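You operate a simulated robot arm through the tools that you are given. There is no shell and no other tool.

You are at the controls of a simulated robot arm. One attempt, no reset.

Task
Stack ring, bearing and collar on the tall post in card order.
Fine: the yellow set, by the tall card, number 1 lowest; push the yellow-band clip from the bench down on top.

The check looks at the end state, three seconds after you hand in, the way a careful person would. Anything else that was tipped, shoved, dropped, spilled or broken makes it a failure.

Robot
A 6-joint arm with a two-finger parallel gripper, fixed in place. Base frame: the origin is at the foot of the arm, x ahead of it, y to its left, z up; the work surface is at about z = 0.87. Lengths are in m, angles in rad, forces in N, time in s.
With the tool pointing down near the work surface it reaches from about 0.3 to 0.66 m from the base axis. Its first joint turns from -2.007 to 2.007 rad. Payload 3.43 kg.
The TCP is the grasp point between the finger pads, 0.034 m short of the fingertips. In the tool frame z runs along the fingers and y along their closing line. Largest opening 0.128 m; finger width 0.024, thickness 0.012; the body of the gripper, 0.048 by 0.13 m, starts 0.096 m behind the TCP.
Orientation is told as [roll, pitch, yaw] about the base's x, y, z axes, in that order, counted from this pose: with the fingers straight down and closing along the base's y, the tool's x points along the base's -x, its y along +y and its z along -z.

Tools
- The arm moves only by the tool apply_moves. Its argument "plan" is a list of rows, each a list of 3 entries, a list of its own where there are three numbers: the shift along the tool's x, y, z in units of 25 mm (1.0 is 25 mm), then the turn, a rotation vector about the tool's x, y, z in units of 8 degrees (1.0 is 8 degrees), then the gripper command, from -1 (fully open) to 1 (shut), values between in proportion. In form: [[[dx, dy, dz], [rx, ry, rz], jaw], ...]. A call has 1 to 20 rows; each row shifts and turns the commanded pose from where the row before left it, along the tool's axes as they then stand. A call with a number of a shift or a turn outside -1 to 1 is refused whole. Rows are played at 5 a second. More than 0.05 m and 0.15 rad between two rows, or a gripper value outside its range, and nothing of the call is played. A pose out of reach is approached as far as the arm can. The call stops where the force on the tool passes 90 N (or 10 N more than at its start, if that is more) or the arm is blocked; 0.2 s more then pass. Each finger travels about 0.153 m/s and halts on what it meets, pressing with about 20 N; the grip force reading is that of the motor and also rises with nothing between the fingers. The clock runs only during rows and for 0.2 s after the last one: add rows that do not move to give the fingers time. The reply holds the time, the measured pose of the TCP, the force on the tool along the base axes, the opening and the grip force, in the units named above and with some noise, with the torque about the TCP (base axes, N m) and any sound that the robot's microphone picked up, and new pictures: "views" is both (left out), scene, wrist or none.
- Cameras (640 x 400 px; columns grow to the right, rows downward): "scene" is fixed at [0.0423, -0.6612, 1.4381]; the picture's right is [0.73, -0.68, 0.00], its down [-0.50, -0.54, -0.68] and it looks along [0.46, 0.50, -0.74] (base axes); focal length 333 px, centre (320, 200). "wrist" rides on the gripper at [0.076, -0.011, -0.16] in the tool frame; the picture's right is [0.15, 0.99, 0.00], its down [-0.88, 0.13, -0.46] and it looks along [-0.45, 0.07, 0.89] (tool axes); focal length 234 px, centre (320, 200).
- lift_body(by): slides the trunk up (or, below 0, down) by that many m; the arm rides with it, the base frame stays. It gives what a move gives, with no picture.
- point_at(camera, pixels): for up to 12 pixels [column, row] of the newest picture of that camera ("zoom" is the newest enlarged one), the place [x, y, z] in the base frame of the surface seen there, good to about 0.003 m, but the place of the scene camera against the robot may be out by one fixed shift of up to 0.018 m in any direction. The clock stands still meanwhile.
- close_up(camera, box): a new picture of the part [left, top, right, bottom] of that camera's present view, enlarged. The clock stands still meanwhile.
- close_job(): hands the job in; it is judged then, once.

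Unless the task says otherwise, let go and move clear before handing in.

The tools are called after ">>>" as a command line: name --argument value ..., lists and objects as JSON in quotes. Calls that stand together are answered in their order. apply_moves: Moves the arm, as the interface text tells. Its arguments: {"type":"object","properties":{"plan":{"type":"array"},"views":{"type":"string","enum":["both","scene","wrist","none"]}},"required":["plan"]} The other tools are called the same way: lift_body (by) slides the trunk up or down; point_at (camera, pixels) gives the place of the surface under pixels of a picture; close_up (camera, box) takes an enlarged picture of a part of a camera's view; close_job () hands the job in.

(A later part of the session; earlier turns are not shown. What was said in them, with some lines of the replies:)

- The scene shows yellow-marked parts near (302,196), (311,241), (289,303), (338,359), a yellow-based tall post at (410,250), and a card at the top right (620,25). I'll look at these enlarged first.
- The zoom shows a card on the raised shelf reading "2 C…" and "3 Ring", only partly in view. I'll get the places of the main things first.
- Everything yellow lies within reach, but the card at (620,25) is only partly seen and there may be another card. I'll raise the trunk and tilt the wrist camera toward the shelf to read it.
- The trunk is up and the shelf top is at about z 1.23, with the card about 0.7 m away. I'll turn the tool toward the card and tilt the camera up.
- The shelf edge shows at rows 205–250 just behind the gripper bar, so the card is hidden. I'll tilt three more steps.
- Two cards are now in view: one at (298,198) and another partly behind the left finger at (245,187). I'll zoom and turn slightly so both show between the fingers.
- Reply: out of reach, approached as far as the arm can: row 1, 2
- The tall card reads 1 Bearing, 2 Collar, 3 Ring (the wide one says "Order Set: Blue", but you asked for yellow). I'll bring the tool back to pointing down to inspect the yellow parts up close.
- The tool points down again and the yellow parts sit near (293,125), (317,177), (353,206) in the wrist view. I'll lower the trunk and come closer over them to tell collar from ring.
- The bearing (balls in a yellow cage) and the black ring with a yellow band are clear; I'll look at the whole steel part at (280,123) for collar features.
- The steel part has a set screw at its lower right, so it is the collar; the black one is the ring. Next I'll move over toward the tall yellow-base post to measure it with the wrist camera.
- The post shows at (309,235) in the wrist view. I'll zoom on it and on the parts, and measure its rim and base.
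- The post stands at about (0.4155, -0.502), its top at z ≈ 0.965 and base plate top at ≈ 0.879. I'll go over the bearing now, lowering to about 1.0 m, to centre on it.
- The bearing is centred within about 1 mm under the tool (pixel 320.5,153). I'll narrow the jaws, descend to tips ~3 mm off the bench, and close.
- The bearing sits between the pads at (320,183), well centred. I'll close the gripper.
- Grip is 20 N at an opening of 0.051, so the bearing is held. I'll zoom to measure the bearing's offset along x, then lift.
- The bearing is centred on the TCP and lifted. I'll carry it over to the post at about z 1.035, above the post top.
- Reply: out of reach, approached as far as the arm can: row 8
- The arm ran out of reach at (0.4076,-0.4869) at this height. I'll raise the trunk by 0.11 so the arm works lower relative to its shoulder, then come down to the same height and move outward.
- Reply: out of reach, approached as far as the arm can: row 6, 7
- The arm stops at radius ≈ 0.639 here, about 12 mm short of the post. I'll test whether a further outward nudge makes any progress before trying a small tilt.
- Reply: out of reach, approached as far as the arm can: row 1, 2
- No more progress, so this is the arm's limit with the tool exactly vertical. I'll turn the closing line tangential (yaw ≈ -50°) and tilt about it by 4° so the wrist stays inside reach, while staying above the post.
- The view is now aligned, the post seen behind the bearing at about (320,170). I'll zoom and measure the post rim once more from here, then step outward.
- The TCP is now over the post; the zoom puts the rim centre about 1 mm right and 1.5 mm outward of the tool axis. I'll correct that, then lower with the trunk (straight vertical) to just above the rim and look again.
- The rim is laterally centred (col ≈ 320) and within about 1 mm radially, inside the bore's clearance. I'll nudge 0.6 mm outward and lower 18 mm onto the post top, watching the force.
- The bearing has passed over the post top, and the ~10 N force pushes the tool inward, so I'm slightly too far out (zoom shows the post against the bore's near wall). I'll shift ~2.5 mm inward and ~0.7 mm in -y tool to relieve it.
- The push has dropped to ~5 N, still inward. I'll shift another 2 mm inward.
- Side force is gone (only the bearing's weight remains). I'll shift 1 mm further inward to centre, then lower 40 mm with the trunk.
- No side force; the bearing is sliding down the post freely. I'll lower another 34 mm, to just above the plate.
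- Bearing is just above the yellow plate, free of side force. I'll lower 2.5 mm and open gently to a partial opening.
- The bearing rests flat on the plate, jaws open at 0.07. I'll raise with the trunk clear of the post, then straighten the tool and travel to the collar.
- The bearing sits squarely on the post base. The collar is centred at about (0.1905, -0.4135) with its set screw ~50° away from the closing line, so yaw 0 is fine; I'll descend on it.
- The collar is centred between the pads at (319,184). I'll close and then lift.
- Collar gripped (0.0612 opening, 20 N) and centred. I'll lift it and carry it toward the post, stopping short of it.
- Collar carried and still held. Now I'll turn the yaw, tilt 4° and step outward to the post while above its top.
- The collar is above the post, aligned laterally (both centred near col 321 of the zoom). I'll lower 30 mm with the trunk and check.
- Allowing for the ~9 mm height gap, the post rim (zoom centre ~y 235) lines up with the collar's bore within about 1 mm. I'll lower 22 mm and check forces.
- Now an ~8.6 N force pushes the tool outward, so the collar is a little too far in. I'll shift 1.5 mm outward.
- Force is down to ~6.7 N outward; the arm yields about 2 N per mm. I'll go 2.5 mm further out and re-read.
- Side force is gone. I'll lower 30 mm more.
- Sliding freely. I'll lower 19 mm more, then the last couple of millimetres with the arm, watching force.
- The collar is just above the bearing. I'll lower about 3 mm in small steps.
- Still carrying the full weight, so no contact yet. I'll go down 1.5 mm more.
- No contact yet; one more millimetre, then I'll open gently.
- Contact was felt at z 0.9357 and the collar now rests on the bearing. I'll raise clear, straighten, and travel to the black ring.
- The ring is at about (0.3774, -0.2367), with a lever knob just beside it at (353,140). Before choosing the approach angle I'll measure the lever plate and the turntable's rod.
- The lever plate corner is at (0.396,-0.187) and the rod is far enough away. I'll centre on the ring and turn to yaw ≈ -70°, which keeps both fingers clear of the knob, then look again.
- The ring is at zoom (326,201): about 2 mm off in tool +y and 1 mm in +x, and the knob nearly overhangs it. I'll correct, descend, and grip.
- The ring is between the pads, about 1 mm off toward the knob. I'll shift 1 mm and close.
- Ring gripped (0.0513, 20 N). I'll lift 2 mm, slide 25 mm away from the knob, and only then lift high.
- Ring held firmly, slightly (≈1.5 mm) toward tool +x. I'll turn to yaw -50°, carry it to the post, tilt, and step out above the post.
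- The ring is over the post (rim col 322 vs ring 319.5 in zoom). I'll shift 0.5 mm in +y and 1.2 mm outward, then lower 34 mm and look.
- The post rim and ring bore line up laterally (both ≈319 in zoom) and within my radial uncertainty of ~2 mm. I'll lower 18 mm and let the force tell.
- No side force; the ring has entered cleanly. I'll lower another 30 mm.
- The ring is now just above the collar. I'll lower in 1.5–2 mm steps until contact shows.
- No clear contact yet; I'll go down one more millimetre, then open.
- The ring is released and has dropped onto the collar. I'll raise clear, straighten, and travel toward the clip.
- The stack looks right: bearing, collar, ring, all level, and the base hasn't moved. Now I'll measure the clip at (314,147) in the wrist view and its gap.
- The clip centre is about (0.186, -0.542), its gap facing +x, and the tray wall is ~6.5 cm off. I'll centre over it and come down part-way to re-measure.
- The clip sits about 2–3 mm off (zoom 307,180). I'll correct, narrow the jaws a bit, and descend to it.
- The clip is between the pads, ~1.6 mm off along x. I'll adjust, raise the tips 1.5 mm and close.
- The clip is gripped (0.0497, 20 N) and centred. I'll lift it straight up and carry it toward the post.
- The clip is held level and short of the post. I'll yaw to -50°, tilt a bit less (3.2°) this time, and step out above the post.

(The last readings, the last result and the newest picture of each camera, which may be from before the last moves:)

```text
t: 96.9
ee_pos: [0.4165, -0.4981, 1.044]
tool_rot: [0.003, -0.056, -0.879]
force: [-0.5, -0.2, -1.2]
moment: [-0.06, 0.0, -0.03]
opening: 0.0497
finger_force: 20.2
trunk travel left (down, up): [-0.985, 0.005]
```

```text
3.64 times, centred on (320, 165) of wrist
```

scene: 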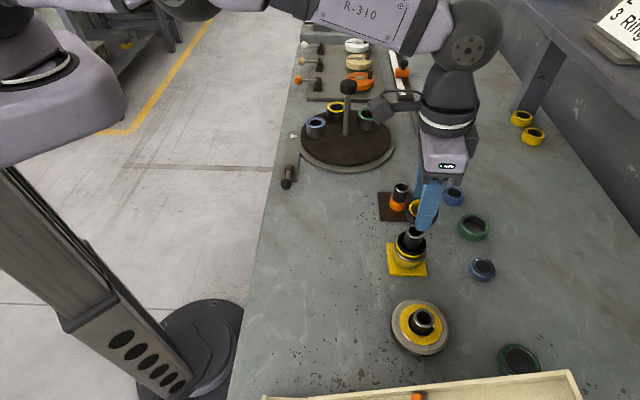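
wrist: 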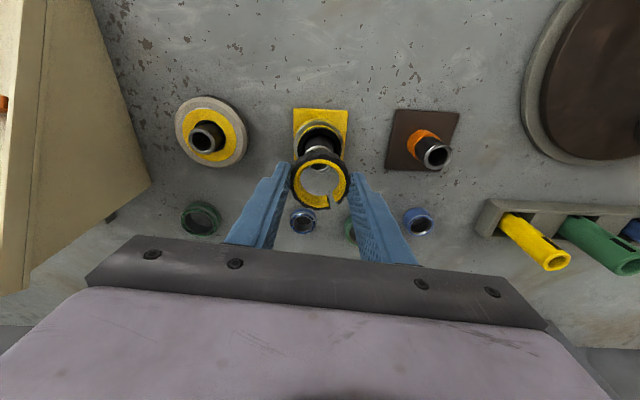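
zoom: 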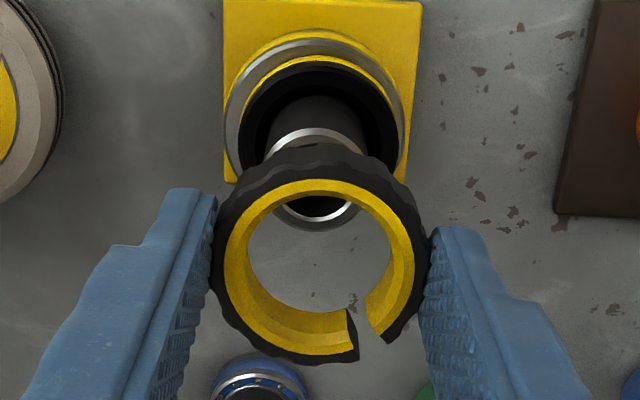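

Within reach at this tilt. The post rim is about 1.2 mm left of the clip (col 316.5 vs 320 in zoom); I'll shift that, then lower 34 mm to just above the rim.

>>> apply_moves --plan '[[[0, -0.045, 0], [0, 0, 0], 1], [[0, 0, 0], [0, 0, 0], 1]]' --views "none"

>>> lift_body --by -0.034

>>> apply_moves --plan '[[[0, 0, 0], [0, 0, 0], 1]]' --views "wrist"

>>> close_up --camera "wrist" --box '[270, 110, 370, 220]'

>>> close_up --camera "scene" --box '[370, 180, 466, 290]'

```text
t: 97.5
ee_pos: [0.4149, -0.5006, 1.0456]
tool_rot: [0.0, -0.056, -0.879]
force: [0.2, -0.2, -0.6]
moment: [-0.01, -0.03, 0.0]
opening: 0.0498
finger_force: 20.8
trunk travel left (down, up): [-0.985, 0.005]
```

```text
t: 98.3
ee_pos: [0.4151, -0.4999, 1.011]
tool_rot: [-0.001, -0.055, -0.88]
force: [0.8, -0.4, 0.4]
moment: [0.01, -0.01, -0.01]
opening: 0.0497
finger_force: 19.9
trunk travel left (down, up): [-0.951, 0.039]
```

```text
t: 98.7
ee_pos: [0.4152, -0.4998, 1.0111]
tool_rot: [0.0, -0.055, -0.883]
force: [-0.7, -0.4, -0.3]
moment: [0.01, 0.02, -0.02]
opening: 0.0499
finger_force: 20.2
trunk travel left (down, up): [-0.951, 0.039]
```

wrist: 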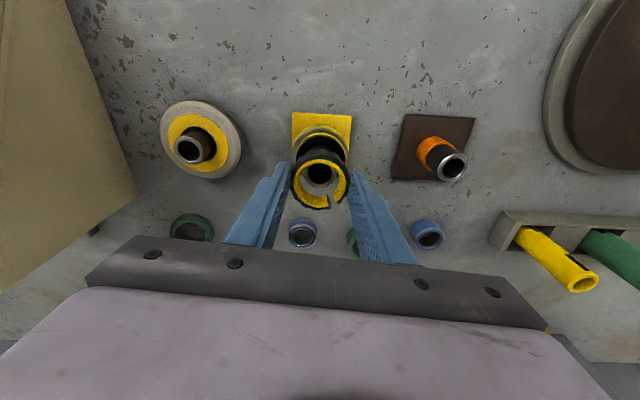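

```text
3.64 times, centred on (320, 165) of wrist
```

zoom: 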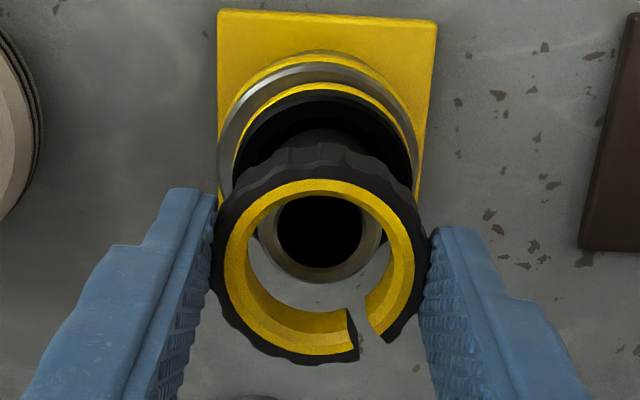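

```text
3.64 times, centred on (418, 235) of scene
```

zoom: 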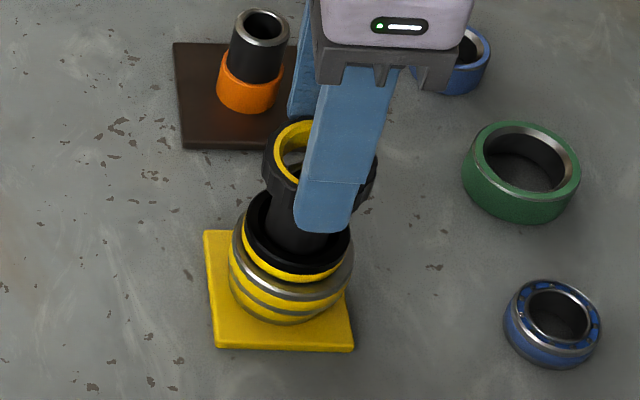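

The rim (258–382, centre 320 in zoom) is centred under the clip's bore. I'll lower 16 mm and watch the force.

>>> lift_body --by -0.012

>>> apply_moves --plan '[[[0, 0, 0], [0, 0, 0], 1]]' --views "wrist"

>>> close_up --camera "wrist" --box '[270, 110, 370, 220]'

```text
t: 99.3
ee_pos: [0.415, -0.4995, 0.9979]
tool_rot: [0.001, -0.057, -0.88]
force: [0.6, -0.2, -1.2]
moment: [0.0, 0.0, -0.06]
opening: 0.0496
finger_force: 19.7
trunk travel left (down, up): [-0.939, 0.051]
```

```text
t: 99.7
ee_pos: [0.4156, -0.4988, 0.9983]
tool_rot: [0.0, -0.056, -0.881]
force: [0.1, -0.6, -0.6]
moment: [0.0, 0.02, -0.01]
opening: 0.0499
finger_force: 20.0
trunk travel left (down, up): [-0.939, 0.051]
```

wrist: 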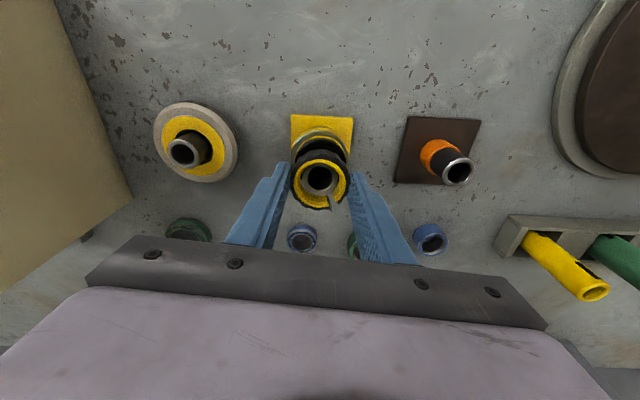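

```text
3.64 times, centred on (320, 165) of wrist
```

zoom: 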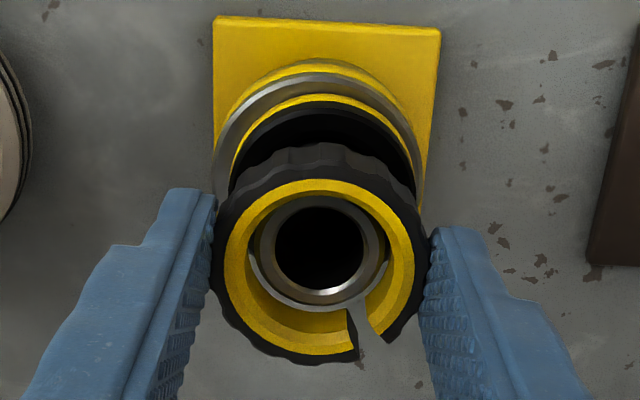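

The clip's bottom is now at the post rim, no force yet. I'll lower 6 mm and read.

>>> lift_body --by -0.006

>>> apply_moves --plan '[[[0, 0, 0], [0, 0, 0], 1]]' --views "wrist"

>>> close_up --camera "wrist" --box '[270, 110, 370, 220]'

```text
t: 100.3
ee_pos: [0.4156, -0.4993, 0.9919]
tool_rot: [0.0, -0.058, -0.879]
force: [-0.8, 0.8, 1.6]
moment: [-0.08, -0.01, 0.02]
opening: 0.0497
finger_force: 19.7
trunk travel left (down, up): [-0.933, 0.057]
```

```text
t: 100.7
ee_pos: [0.4147, -0.5003, 0.9921]
tool_rot: [0.0, -0.056, -0.879]
force: [0.0, -0.8, 0.0]
moment: [-0.08, 0.07, -0.02]
opening: 0.0498
finger_force: 20.3
trunk travel left (down, up): [-0.933, 0.057]
```

wrist: 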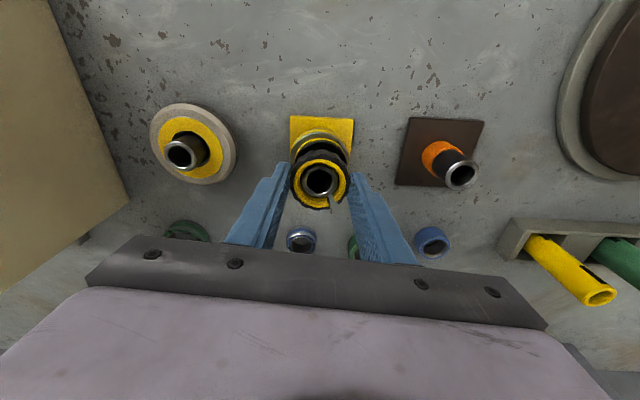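

```text
3.64 times, centred on (320, 165) of wrist
```

zoom: 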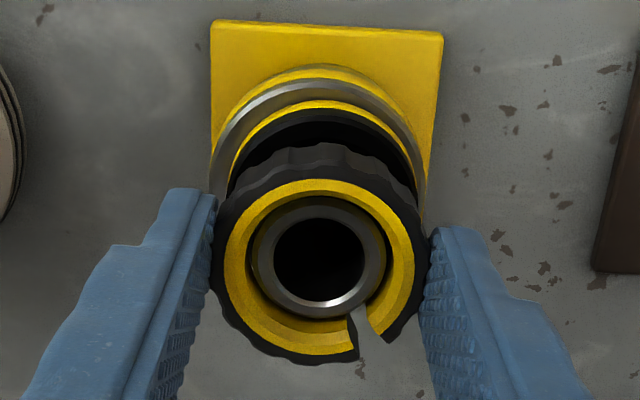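

Still almost no resistance. Another 6 mm down.

>>> lift_body --by -0.006

>>> apply_moves --plan '[[[0, 0, 0], [0, 0, 0], 1]]' --views "wrist"

>>> close_up --camera "wrist" --box '[270, 110, 370, 220]'

```text
t: 101.2
ee_pos: [0.4166, -0.5006, 0.9861]
tool_rot: [0.0, -0.055, -0.881]
force: [0.3, 0.3, 1.9]
moment: [0.02, -0.07, -0.01]
opening: 0.0498
finger_force: 20.3
trunk travel left (down, up): [-0.927, 0.063]
```

```text
t: 101.6
ee_pos: [0.4145, -0.499, 0.985]
tool_rot: [0.0, -0.056, -0.879]
force: [0.2, -0.3, 0.1]
moment: [-0.04, 0.0, 0.0]
opening: 0.0497
finger_force: 20.2
trunk travel left (down, up): [-0.927, 0.063]
```

wrist: 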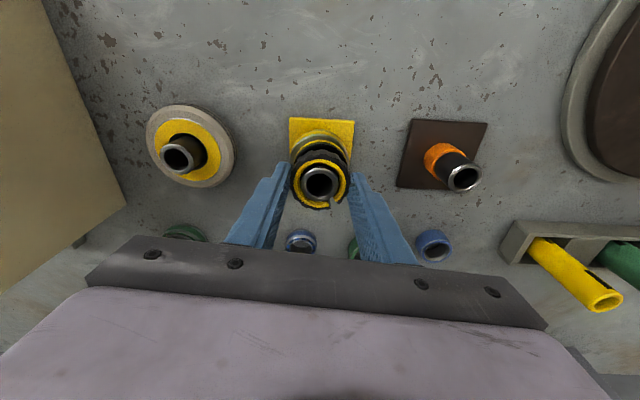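

```text
3.64 times, centred on (320, 165) of wrist
```

zoom: 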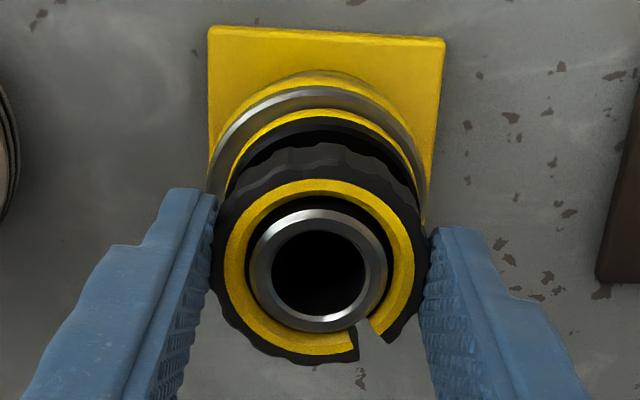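

The clip slides on with only ~2 N resistance; its bottom is at about 0.9475, with ~12 mm to go. I'll lower 8 mm more.

>>> lift_body --by -0.008

>>> apply_moves --plan '[[[0, 0, 0], [0, 0, 0], 1]]' --views "both"

>>> close_up --camera "wrist" --box '[270, 110, 370, 220]'

>>> close_up --camera "scene" --box '[370, 200, 466, 290]'

```text
t: 102.2
ee_pos: [0.4157, -0.4999, 0.9772]
tool_rot: [0.0, -0.056, -0.88]
force: [1.2, -0.6, 1.8]
moment: [0.03, -0.07, 0.0]
opening: 0.0497
finger_force: 20.4
trunk travel left (down, up): [-0.919, 0.071]
```

```text
t: 102.6
ee_pos: [0.4152, -0.4985, 0.9771]
tool_rot: [0.0, -0.056, -0.881]
force: [-0.6, -1.1, -0.1]
moment: [-0.06, 0.07, -0.06]
opening: 0.0497
finger_force: 20.2
trunk travel left (down, up): [-0.919, 0.071]
```

scene: 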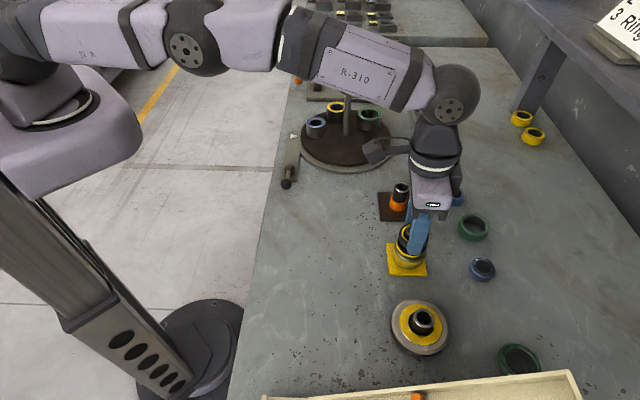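
wrist: 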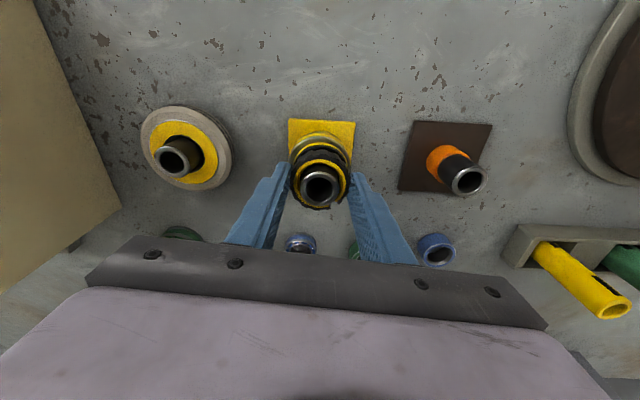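

```text
3.64 times, centred on (320, 165) of wrist
```

zoom: 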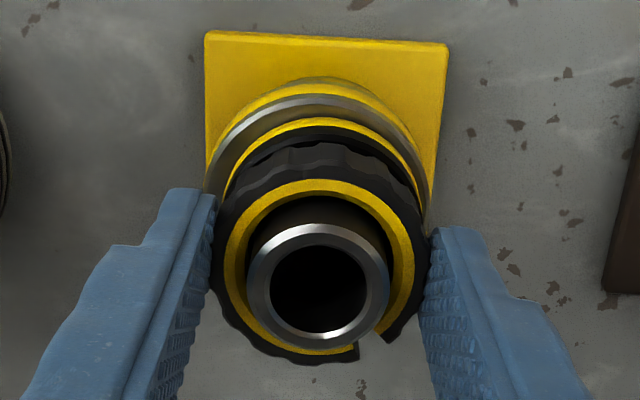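

```text
4.44 times, centred on (418, 245) of scene
```

zoom: 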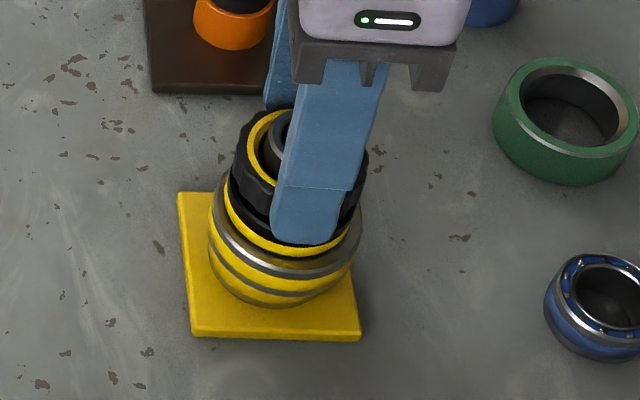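

The clip bottom is ~4 mm above the ring now. I'll go down with the arm in small steps and see the force build.

>>> apply_moves --plan '[[[0.003, 0, 0.06], [0, 0, 0], 1], [[0.003, 0, 0.06], [0, 0, 0], 1], [[0.003, 0, 0.06], [0, 0, 0], 1], [[0, 0, 0], [0, 0, 0], 1]]' --views "none"

```text
t: 103.6
ee_pos: [0.4163, -0.499, 0.9742]
tool_rot: [0.0, -0.056, -0.882]
force: [0.1, -1.9, 0.7]
moment: [-0.1, 0.06, 0.01]
opening: 0.0497
finger_force: 20.0
trunk travel left (down, up): [-0.919, 0.071]
```

>>> apply_moves --plan '[[[0.003, 0, 0.06], [0, 0, 0], 1], [[0.003, 0, 0.06], [0, 0, 0], 1], [[0, 0, 0], [0, 0, 0], 1]]' --views "wrist"

>>> close_up --camera "wrist" --box '[270, 110, 370, 220]'

>>> close_up --camera "scene" --box '[370, 200, 466, 290]'

```text
t: 104.4
ee_pos: [0.4167, -0.4986, 0.9717]
tool_rot: [0.0, -0.056, -0.878]
force: [-1.8, -0.1, 7.2]
moment: [0.07, 0.26, 0.0]
opening: 0.0495
finger_force: 20.2
trunk travel left (down, up): [-0.919, 0.071]
```

wrist: 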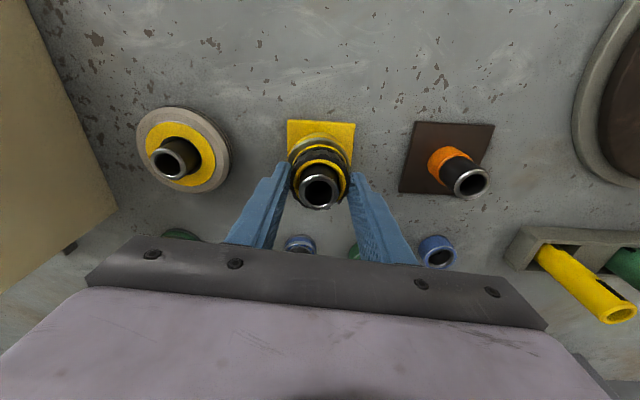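

```text
3.64 times, centred on (320, 165) of wrist
```

zoom: 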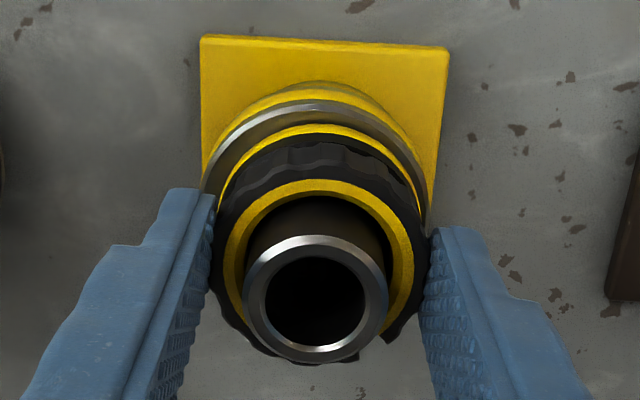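

```text
4.44 times, centred on (418, 245) of scene
```

zoom: 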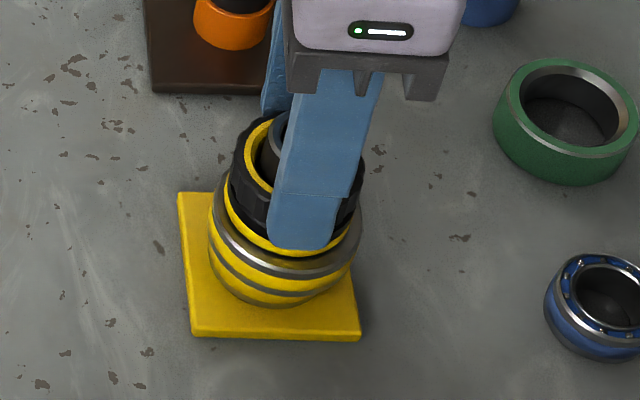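

Contact with the ring at ~7 N upward. I'll press a few millimetres further to seat the clip level.

>>> apply_moves --plan '[[[0.003, 0, 0.06], [0, 0, 0], 1], [[0.003, 0, 0.06], [0, 0, 0], 1], [[0, 0, 0], [0, 0, 0], 1]]' --views "wrist"

>>> close_up --camera "wrist" --box '[270, 110, 370, 220]'

```text
t: 105.2
ee_pos: [0.4156, -0.4985, 0.9694]
tool_rot: [0.0, -0.061, -0.882]
force: [0.0, -1.4, 15.8]
moment: [0.09, 0.18, -0.02]
opening: 0.0502
finger_force: 19.8
trunk travel left (down, up): [-0.919, 0.071]
```

wrist: 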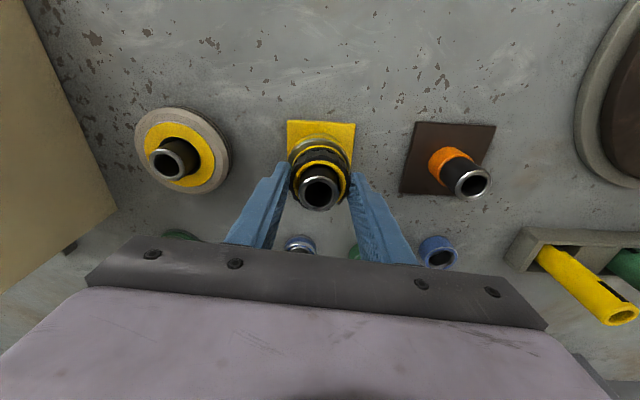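

```text
3.64 times, centred on (320, 165) of wrist
```

zoom: 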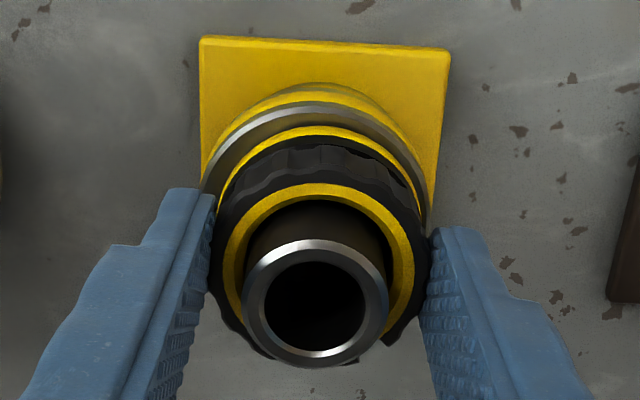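

15.8 N upward and the clip has slid slightly in the pads, so it is bottomed on the ring. I'll ease off 2 mm, open, and look.

>>> apply_moves --plan '[[[-0.003, 0, -0.06], [0, 0, 0], 1], [[0, 0, 0], [0, 0, 0], 0.15], [[0, 0, 0], [0, 0, 0], 0.0], [[0, 0, 0], [0, 0, 0], -0.1], [[0, 0, 0], [0, 0, 0], -0.1]]' --views "both"

>>> close_up --camera "wrist" --box '[270, 110, 370, 220]'

>>> close_up --camera "scene" --box '[370, 200, 466, 290]'

```text
t: 106.4
ee_pos: [0.4163, -0.4987, 0.9688]
tool_rot: [0.0, -0.055, -0.881]
force: [0.3, 0.7, -0.3]
moment: [0.0, -0.01, 0.03]
opening: 0.07
finger_force: 0.0
trunk travel left (down, up): [-0.919, 0.071]
```

scene: 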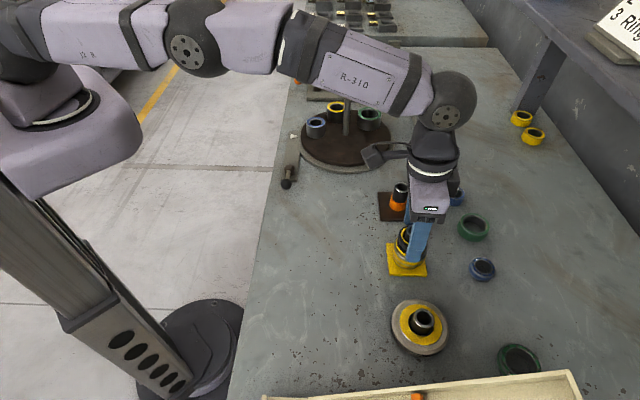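
wrist: 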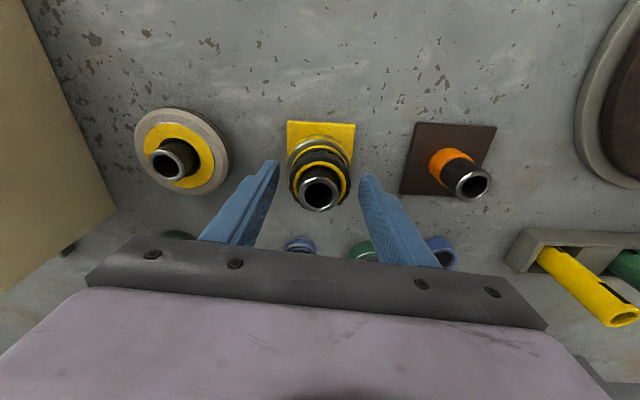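

```text
3.64 times, centred on (320, 165) of wrist
```

zoom: 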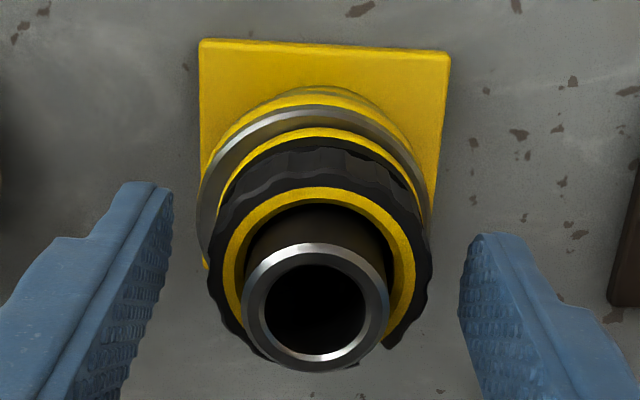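

```text
4.44 times, centred on (418, 245) of scene
```

zoom: 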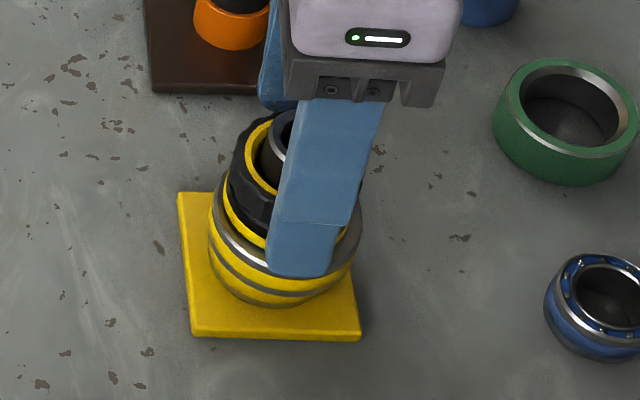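

The clip rests on the ring. I'll raise clear and back off so both cameras can view the stack.

>>> lift_body --by 0.068

>>> apply_moves --plan '[[[0.8, 0, 0], [0, 0, 0], -0.1], [[0.8, 0, 0], [0, 0, 0], -0.1], [[0.8, 0, 0], [0, 0, 0], -0.1], [[0.8, 0, 0], [0, 0, 0], -0.1], [[0, 0, 0], [0, 0, 0], -0.1]]' --views "both"

>>> close_up --camera "scene" --box '[375, 215, 445, 285]'

>>> close_up --camera "wrist" --box '[260, 100, 380, 220]'

```text
t: 107.5
ee_pos: [0.4159, -0.4982, 1.0364]
tool_rot: [0.0, -0.057, -0.879]
force: [0.1, -0.9, -0.2]
moment: [-0.01, 0.0, 0.0]
opening: 0.0706
finger_force: 0.1
trunk travel left (down, up): [-0.987, 0.003]
```

```text
t: 108.7
ee_pos: [0.3644, -0.4412, 1.0331]
tool_rot: [0.001, -0.057, -0.88]
force: [1.0, 0.0, 0.6]
moment: [0.01, -0.02, -0.01]
opening: 0.0704
finger_force: 0.1
trunk travel left (down, up): [-0.987, 0.003]
```

scene: 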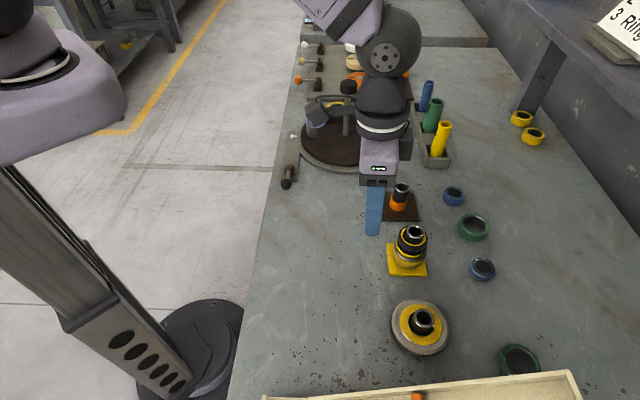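
wrist: 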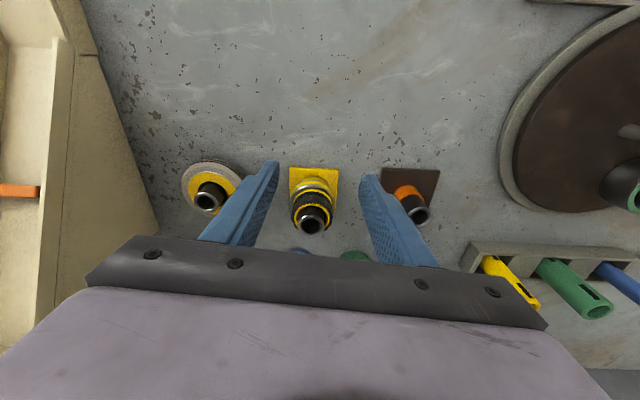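

```text
5.71 times, centred on (410, 250) of scene
```

zoom: 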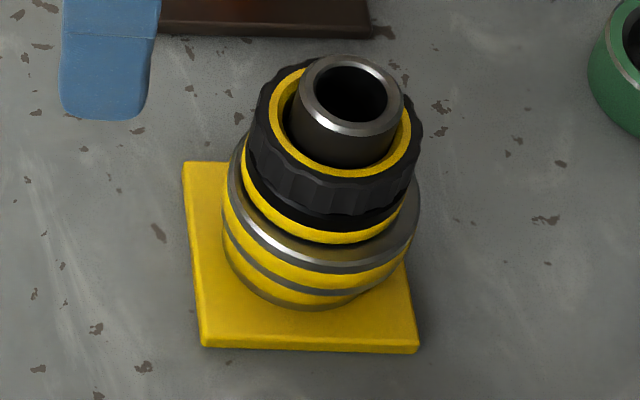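

```text
3.33 times, centred on (320, 160) of wrist
```

zoom: 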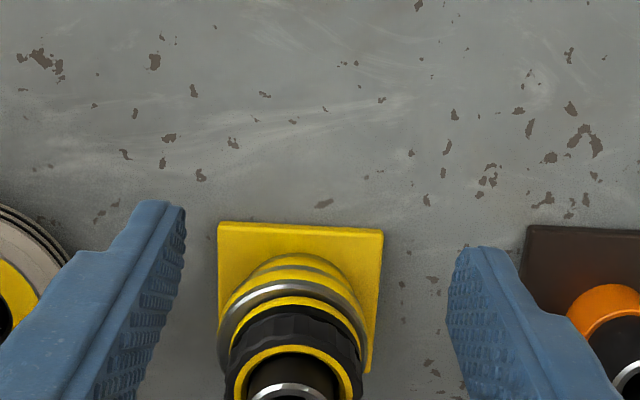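

The stack reads bearing, collar, ring, clip. I'll check whether the clip's top is level and tight on the ring by measuring points around its yellow rim.

>>> close_up --camera "wrist" --box '[280, 160, 345, 240]'

>>> point_at --camera "zoom" --pixels '[[320, 60], [320, 120]]'

>>> close_up --camera "scene" --box '[395, 215, 430, 275]'

```text
5.00 times, centred on (312, 200) of wrist
```

zoom: 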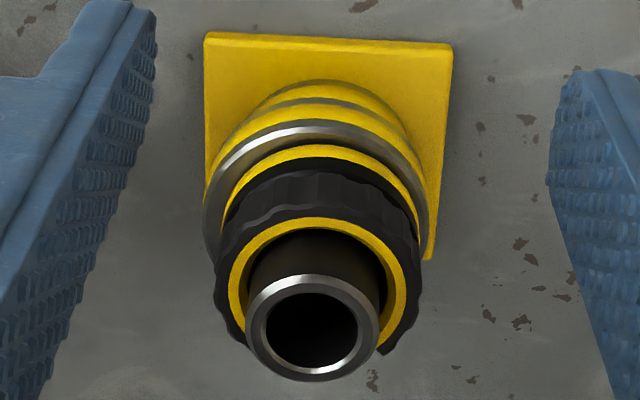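

```text
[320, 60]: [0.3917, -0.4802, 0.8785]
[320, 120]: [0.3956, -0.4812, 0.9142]
```

```text
6.67 times, centred on (412, 245) of scene
```

zoom: 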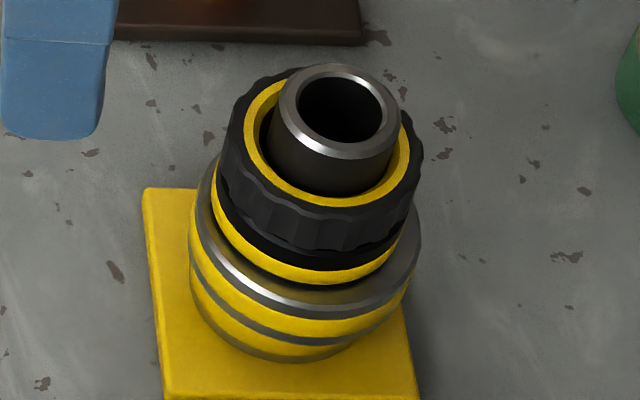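

>>> point_at --camera "zoom" --pixels '[[252, 135], [262, 100], [285, 190], [335, 203], [385, 185], [404, 155], [340, 72], [340, 155], [283, 110], [394, 120]]'

>>> point_at --camera "wrist" --pixels '[[297, 210], [294, 216], [311, 204], [326, 207], [330, 215], [305, 190], [325, 194], [311, 188]]'

```text
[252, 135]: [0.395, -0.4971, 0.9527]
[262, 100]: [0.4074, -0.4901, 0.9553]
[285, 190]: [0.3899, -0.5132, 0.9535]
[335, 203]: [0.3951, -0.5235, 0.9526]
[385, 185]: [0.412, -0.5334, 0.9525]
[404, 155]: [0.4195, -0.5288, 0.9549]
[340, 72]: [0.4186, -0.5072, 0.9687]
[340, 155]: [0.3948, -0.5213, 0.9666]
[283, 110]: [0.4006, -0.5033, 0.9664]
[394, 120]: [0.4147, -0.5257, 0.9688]
```

```text
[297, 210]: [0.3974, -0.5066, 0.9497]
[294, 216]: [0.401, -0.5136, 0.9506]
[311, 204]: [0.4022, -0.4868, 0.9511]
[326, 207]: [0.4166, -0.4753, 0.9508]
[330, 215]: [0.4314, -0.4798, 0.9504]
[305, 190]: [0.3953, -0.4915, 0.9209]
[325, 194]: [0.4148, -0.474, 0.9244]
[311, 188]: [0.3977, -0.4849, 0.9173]
```

The clip's rim is level at z ≈ 0.951 all round, which matches plate + bearing + collar + ring + clip heights, so it is fully seated. I'll straighten the tool, retreat well clear, and do a final check.

>>> apply_moves --plan '[[[0, 0, -1], [0, 0, 0], -0.1], [[0, 0, -1], [0, 0, 0], -0.1], [[0, 0, -1], [0, 0, 0], -0.1], [[0, 0, 0], [0, 0.4, 0], -0.1], [[0.9, 0, 0], [0, 0, 0], -0.1], [[0.9, 0, 0], [0, 0, 0], -0.1], [[0.9, 0, 0], [0, 0, 0], -0.1], [[0.9, 0, 0], [0, 0, 0], -0.1], [[0, 0, 0], [0, 0, 0], -0.1]]' --views "both"

>>> close_up --camera "scene" --box '[375, 215, 445, 285]'

>>> close_up --camera "wrist" --box '[240, 120, 400, 240]'

```text
t: 110.7
ee_pos: [0.3033, -0.3655, 1.1073]
tool_rot: [-0.001, -0.002, -0.881]
force: [-0.4, -0.5, 0.3]
moment: [0.01, -0.01, -0.02]
opening: 0.0703
finger_force: 0.1
trunk travel left (down, up): [-0.987, 0.003]
```

scene: 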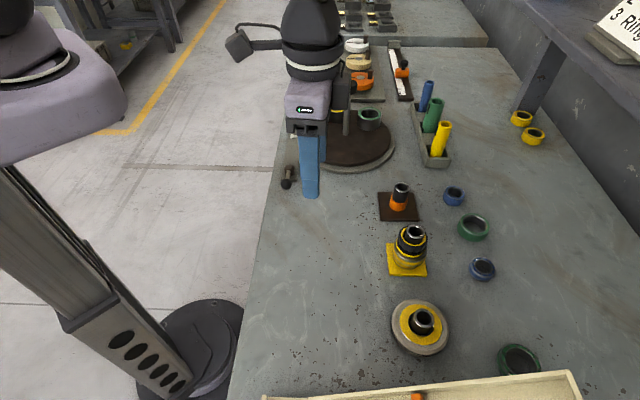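
wrist: 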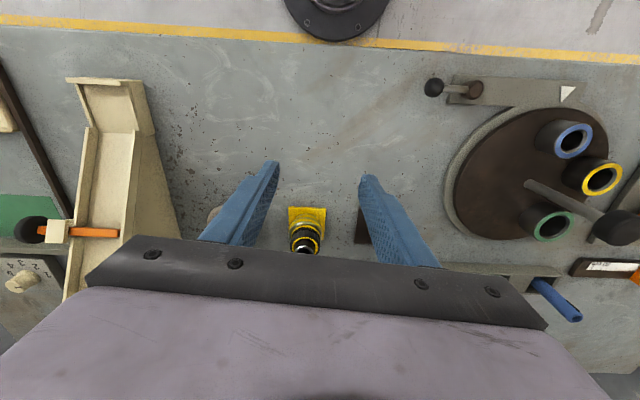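

```text
5.71 times, centred on (410, 250) of scene
```

zoom: 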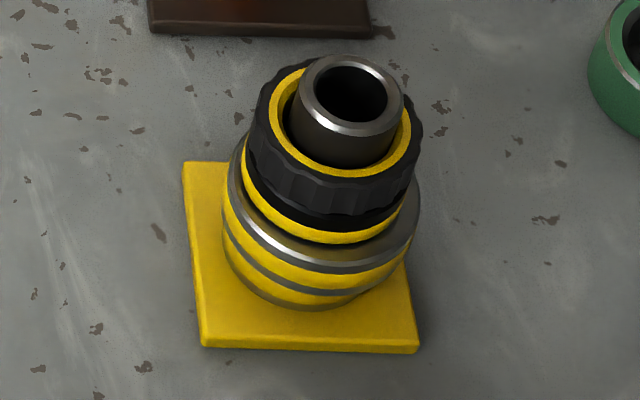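

```text
3.33 times, centred on (320, 180) of wrist
```

zoom: 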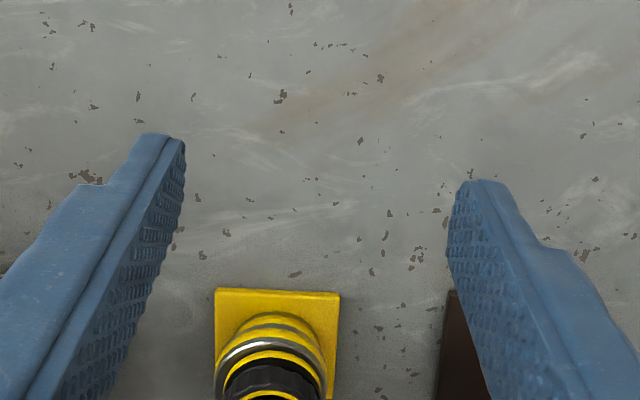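

The final pictures show the bearing, collar, ring and clip stacked level on the yellow-base tall post at (410,250). Nothing else has moved and the gripper is empty and well clear, so I'm handing in.

>>> close_job

```text
The job is handed in.
```

The yellow set is stacked on the tall post and I've handed the job in; the tool only confirmed receipt, not a verdict.

- **Order:** I followed the tall card: 1 bearing (lowest), 2 collar, 3 ring. The wide card next to it says "Set: Blue"; I went with your instruction to use the yellow set.
- **Clip:** The yellow-band clip from the bench is on top. I pressed it down to about 16 N, and it stopped against the ring. Its top measured level at about z = 0.951, which matches the summed heights of the parts.
- **Post:** The post sits just past the arm's reach with the tool vertical, so I tilted the tool 3–4° to place each part. The bearing and collar each pushed sideways on the post at up to about 10 N before I corrected. The base plate showed no movement in the pictures.
- **Everything else:** In the last pictures I saw nothing else moved or tipped. The gripper is empty and clear of the stack.
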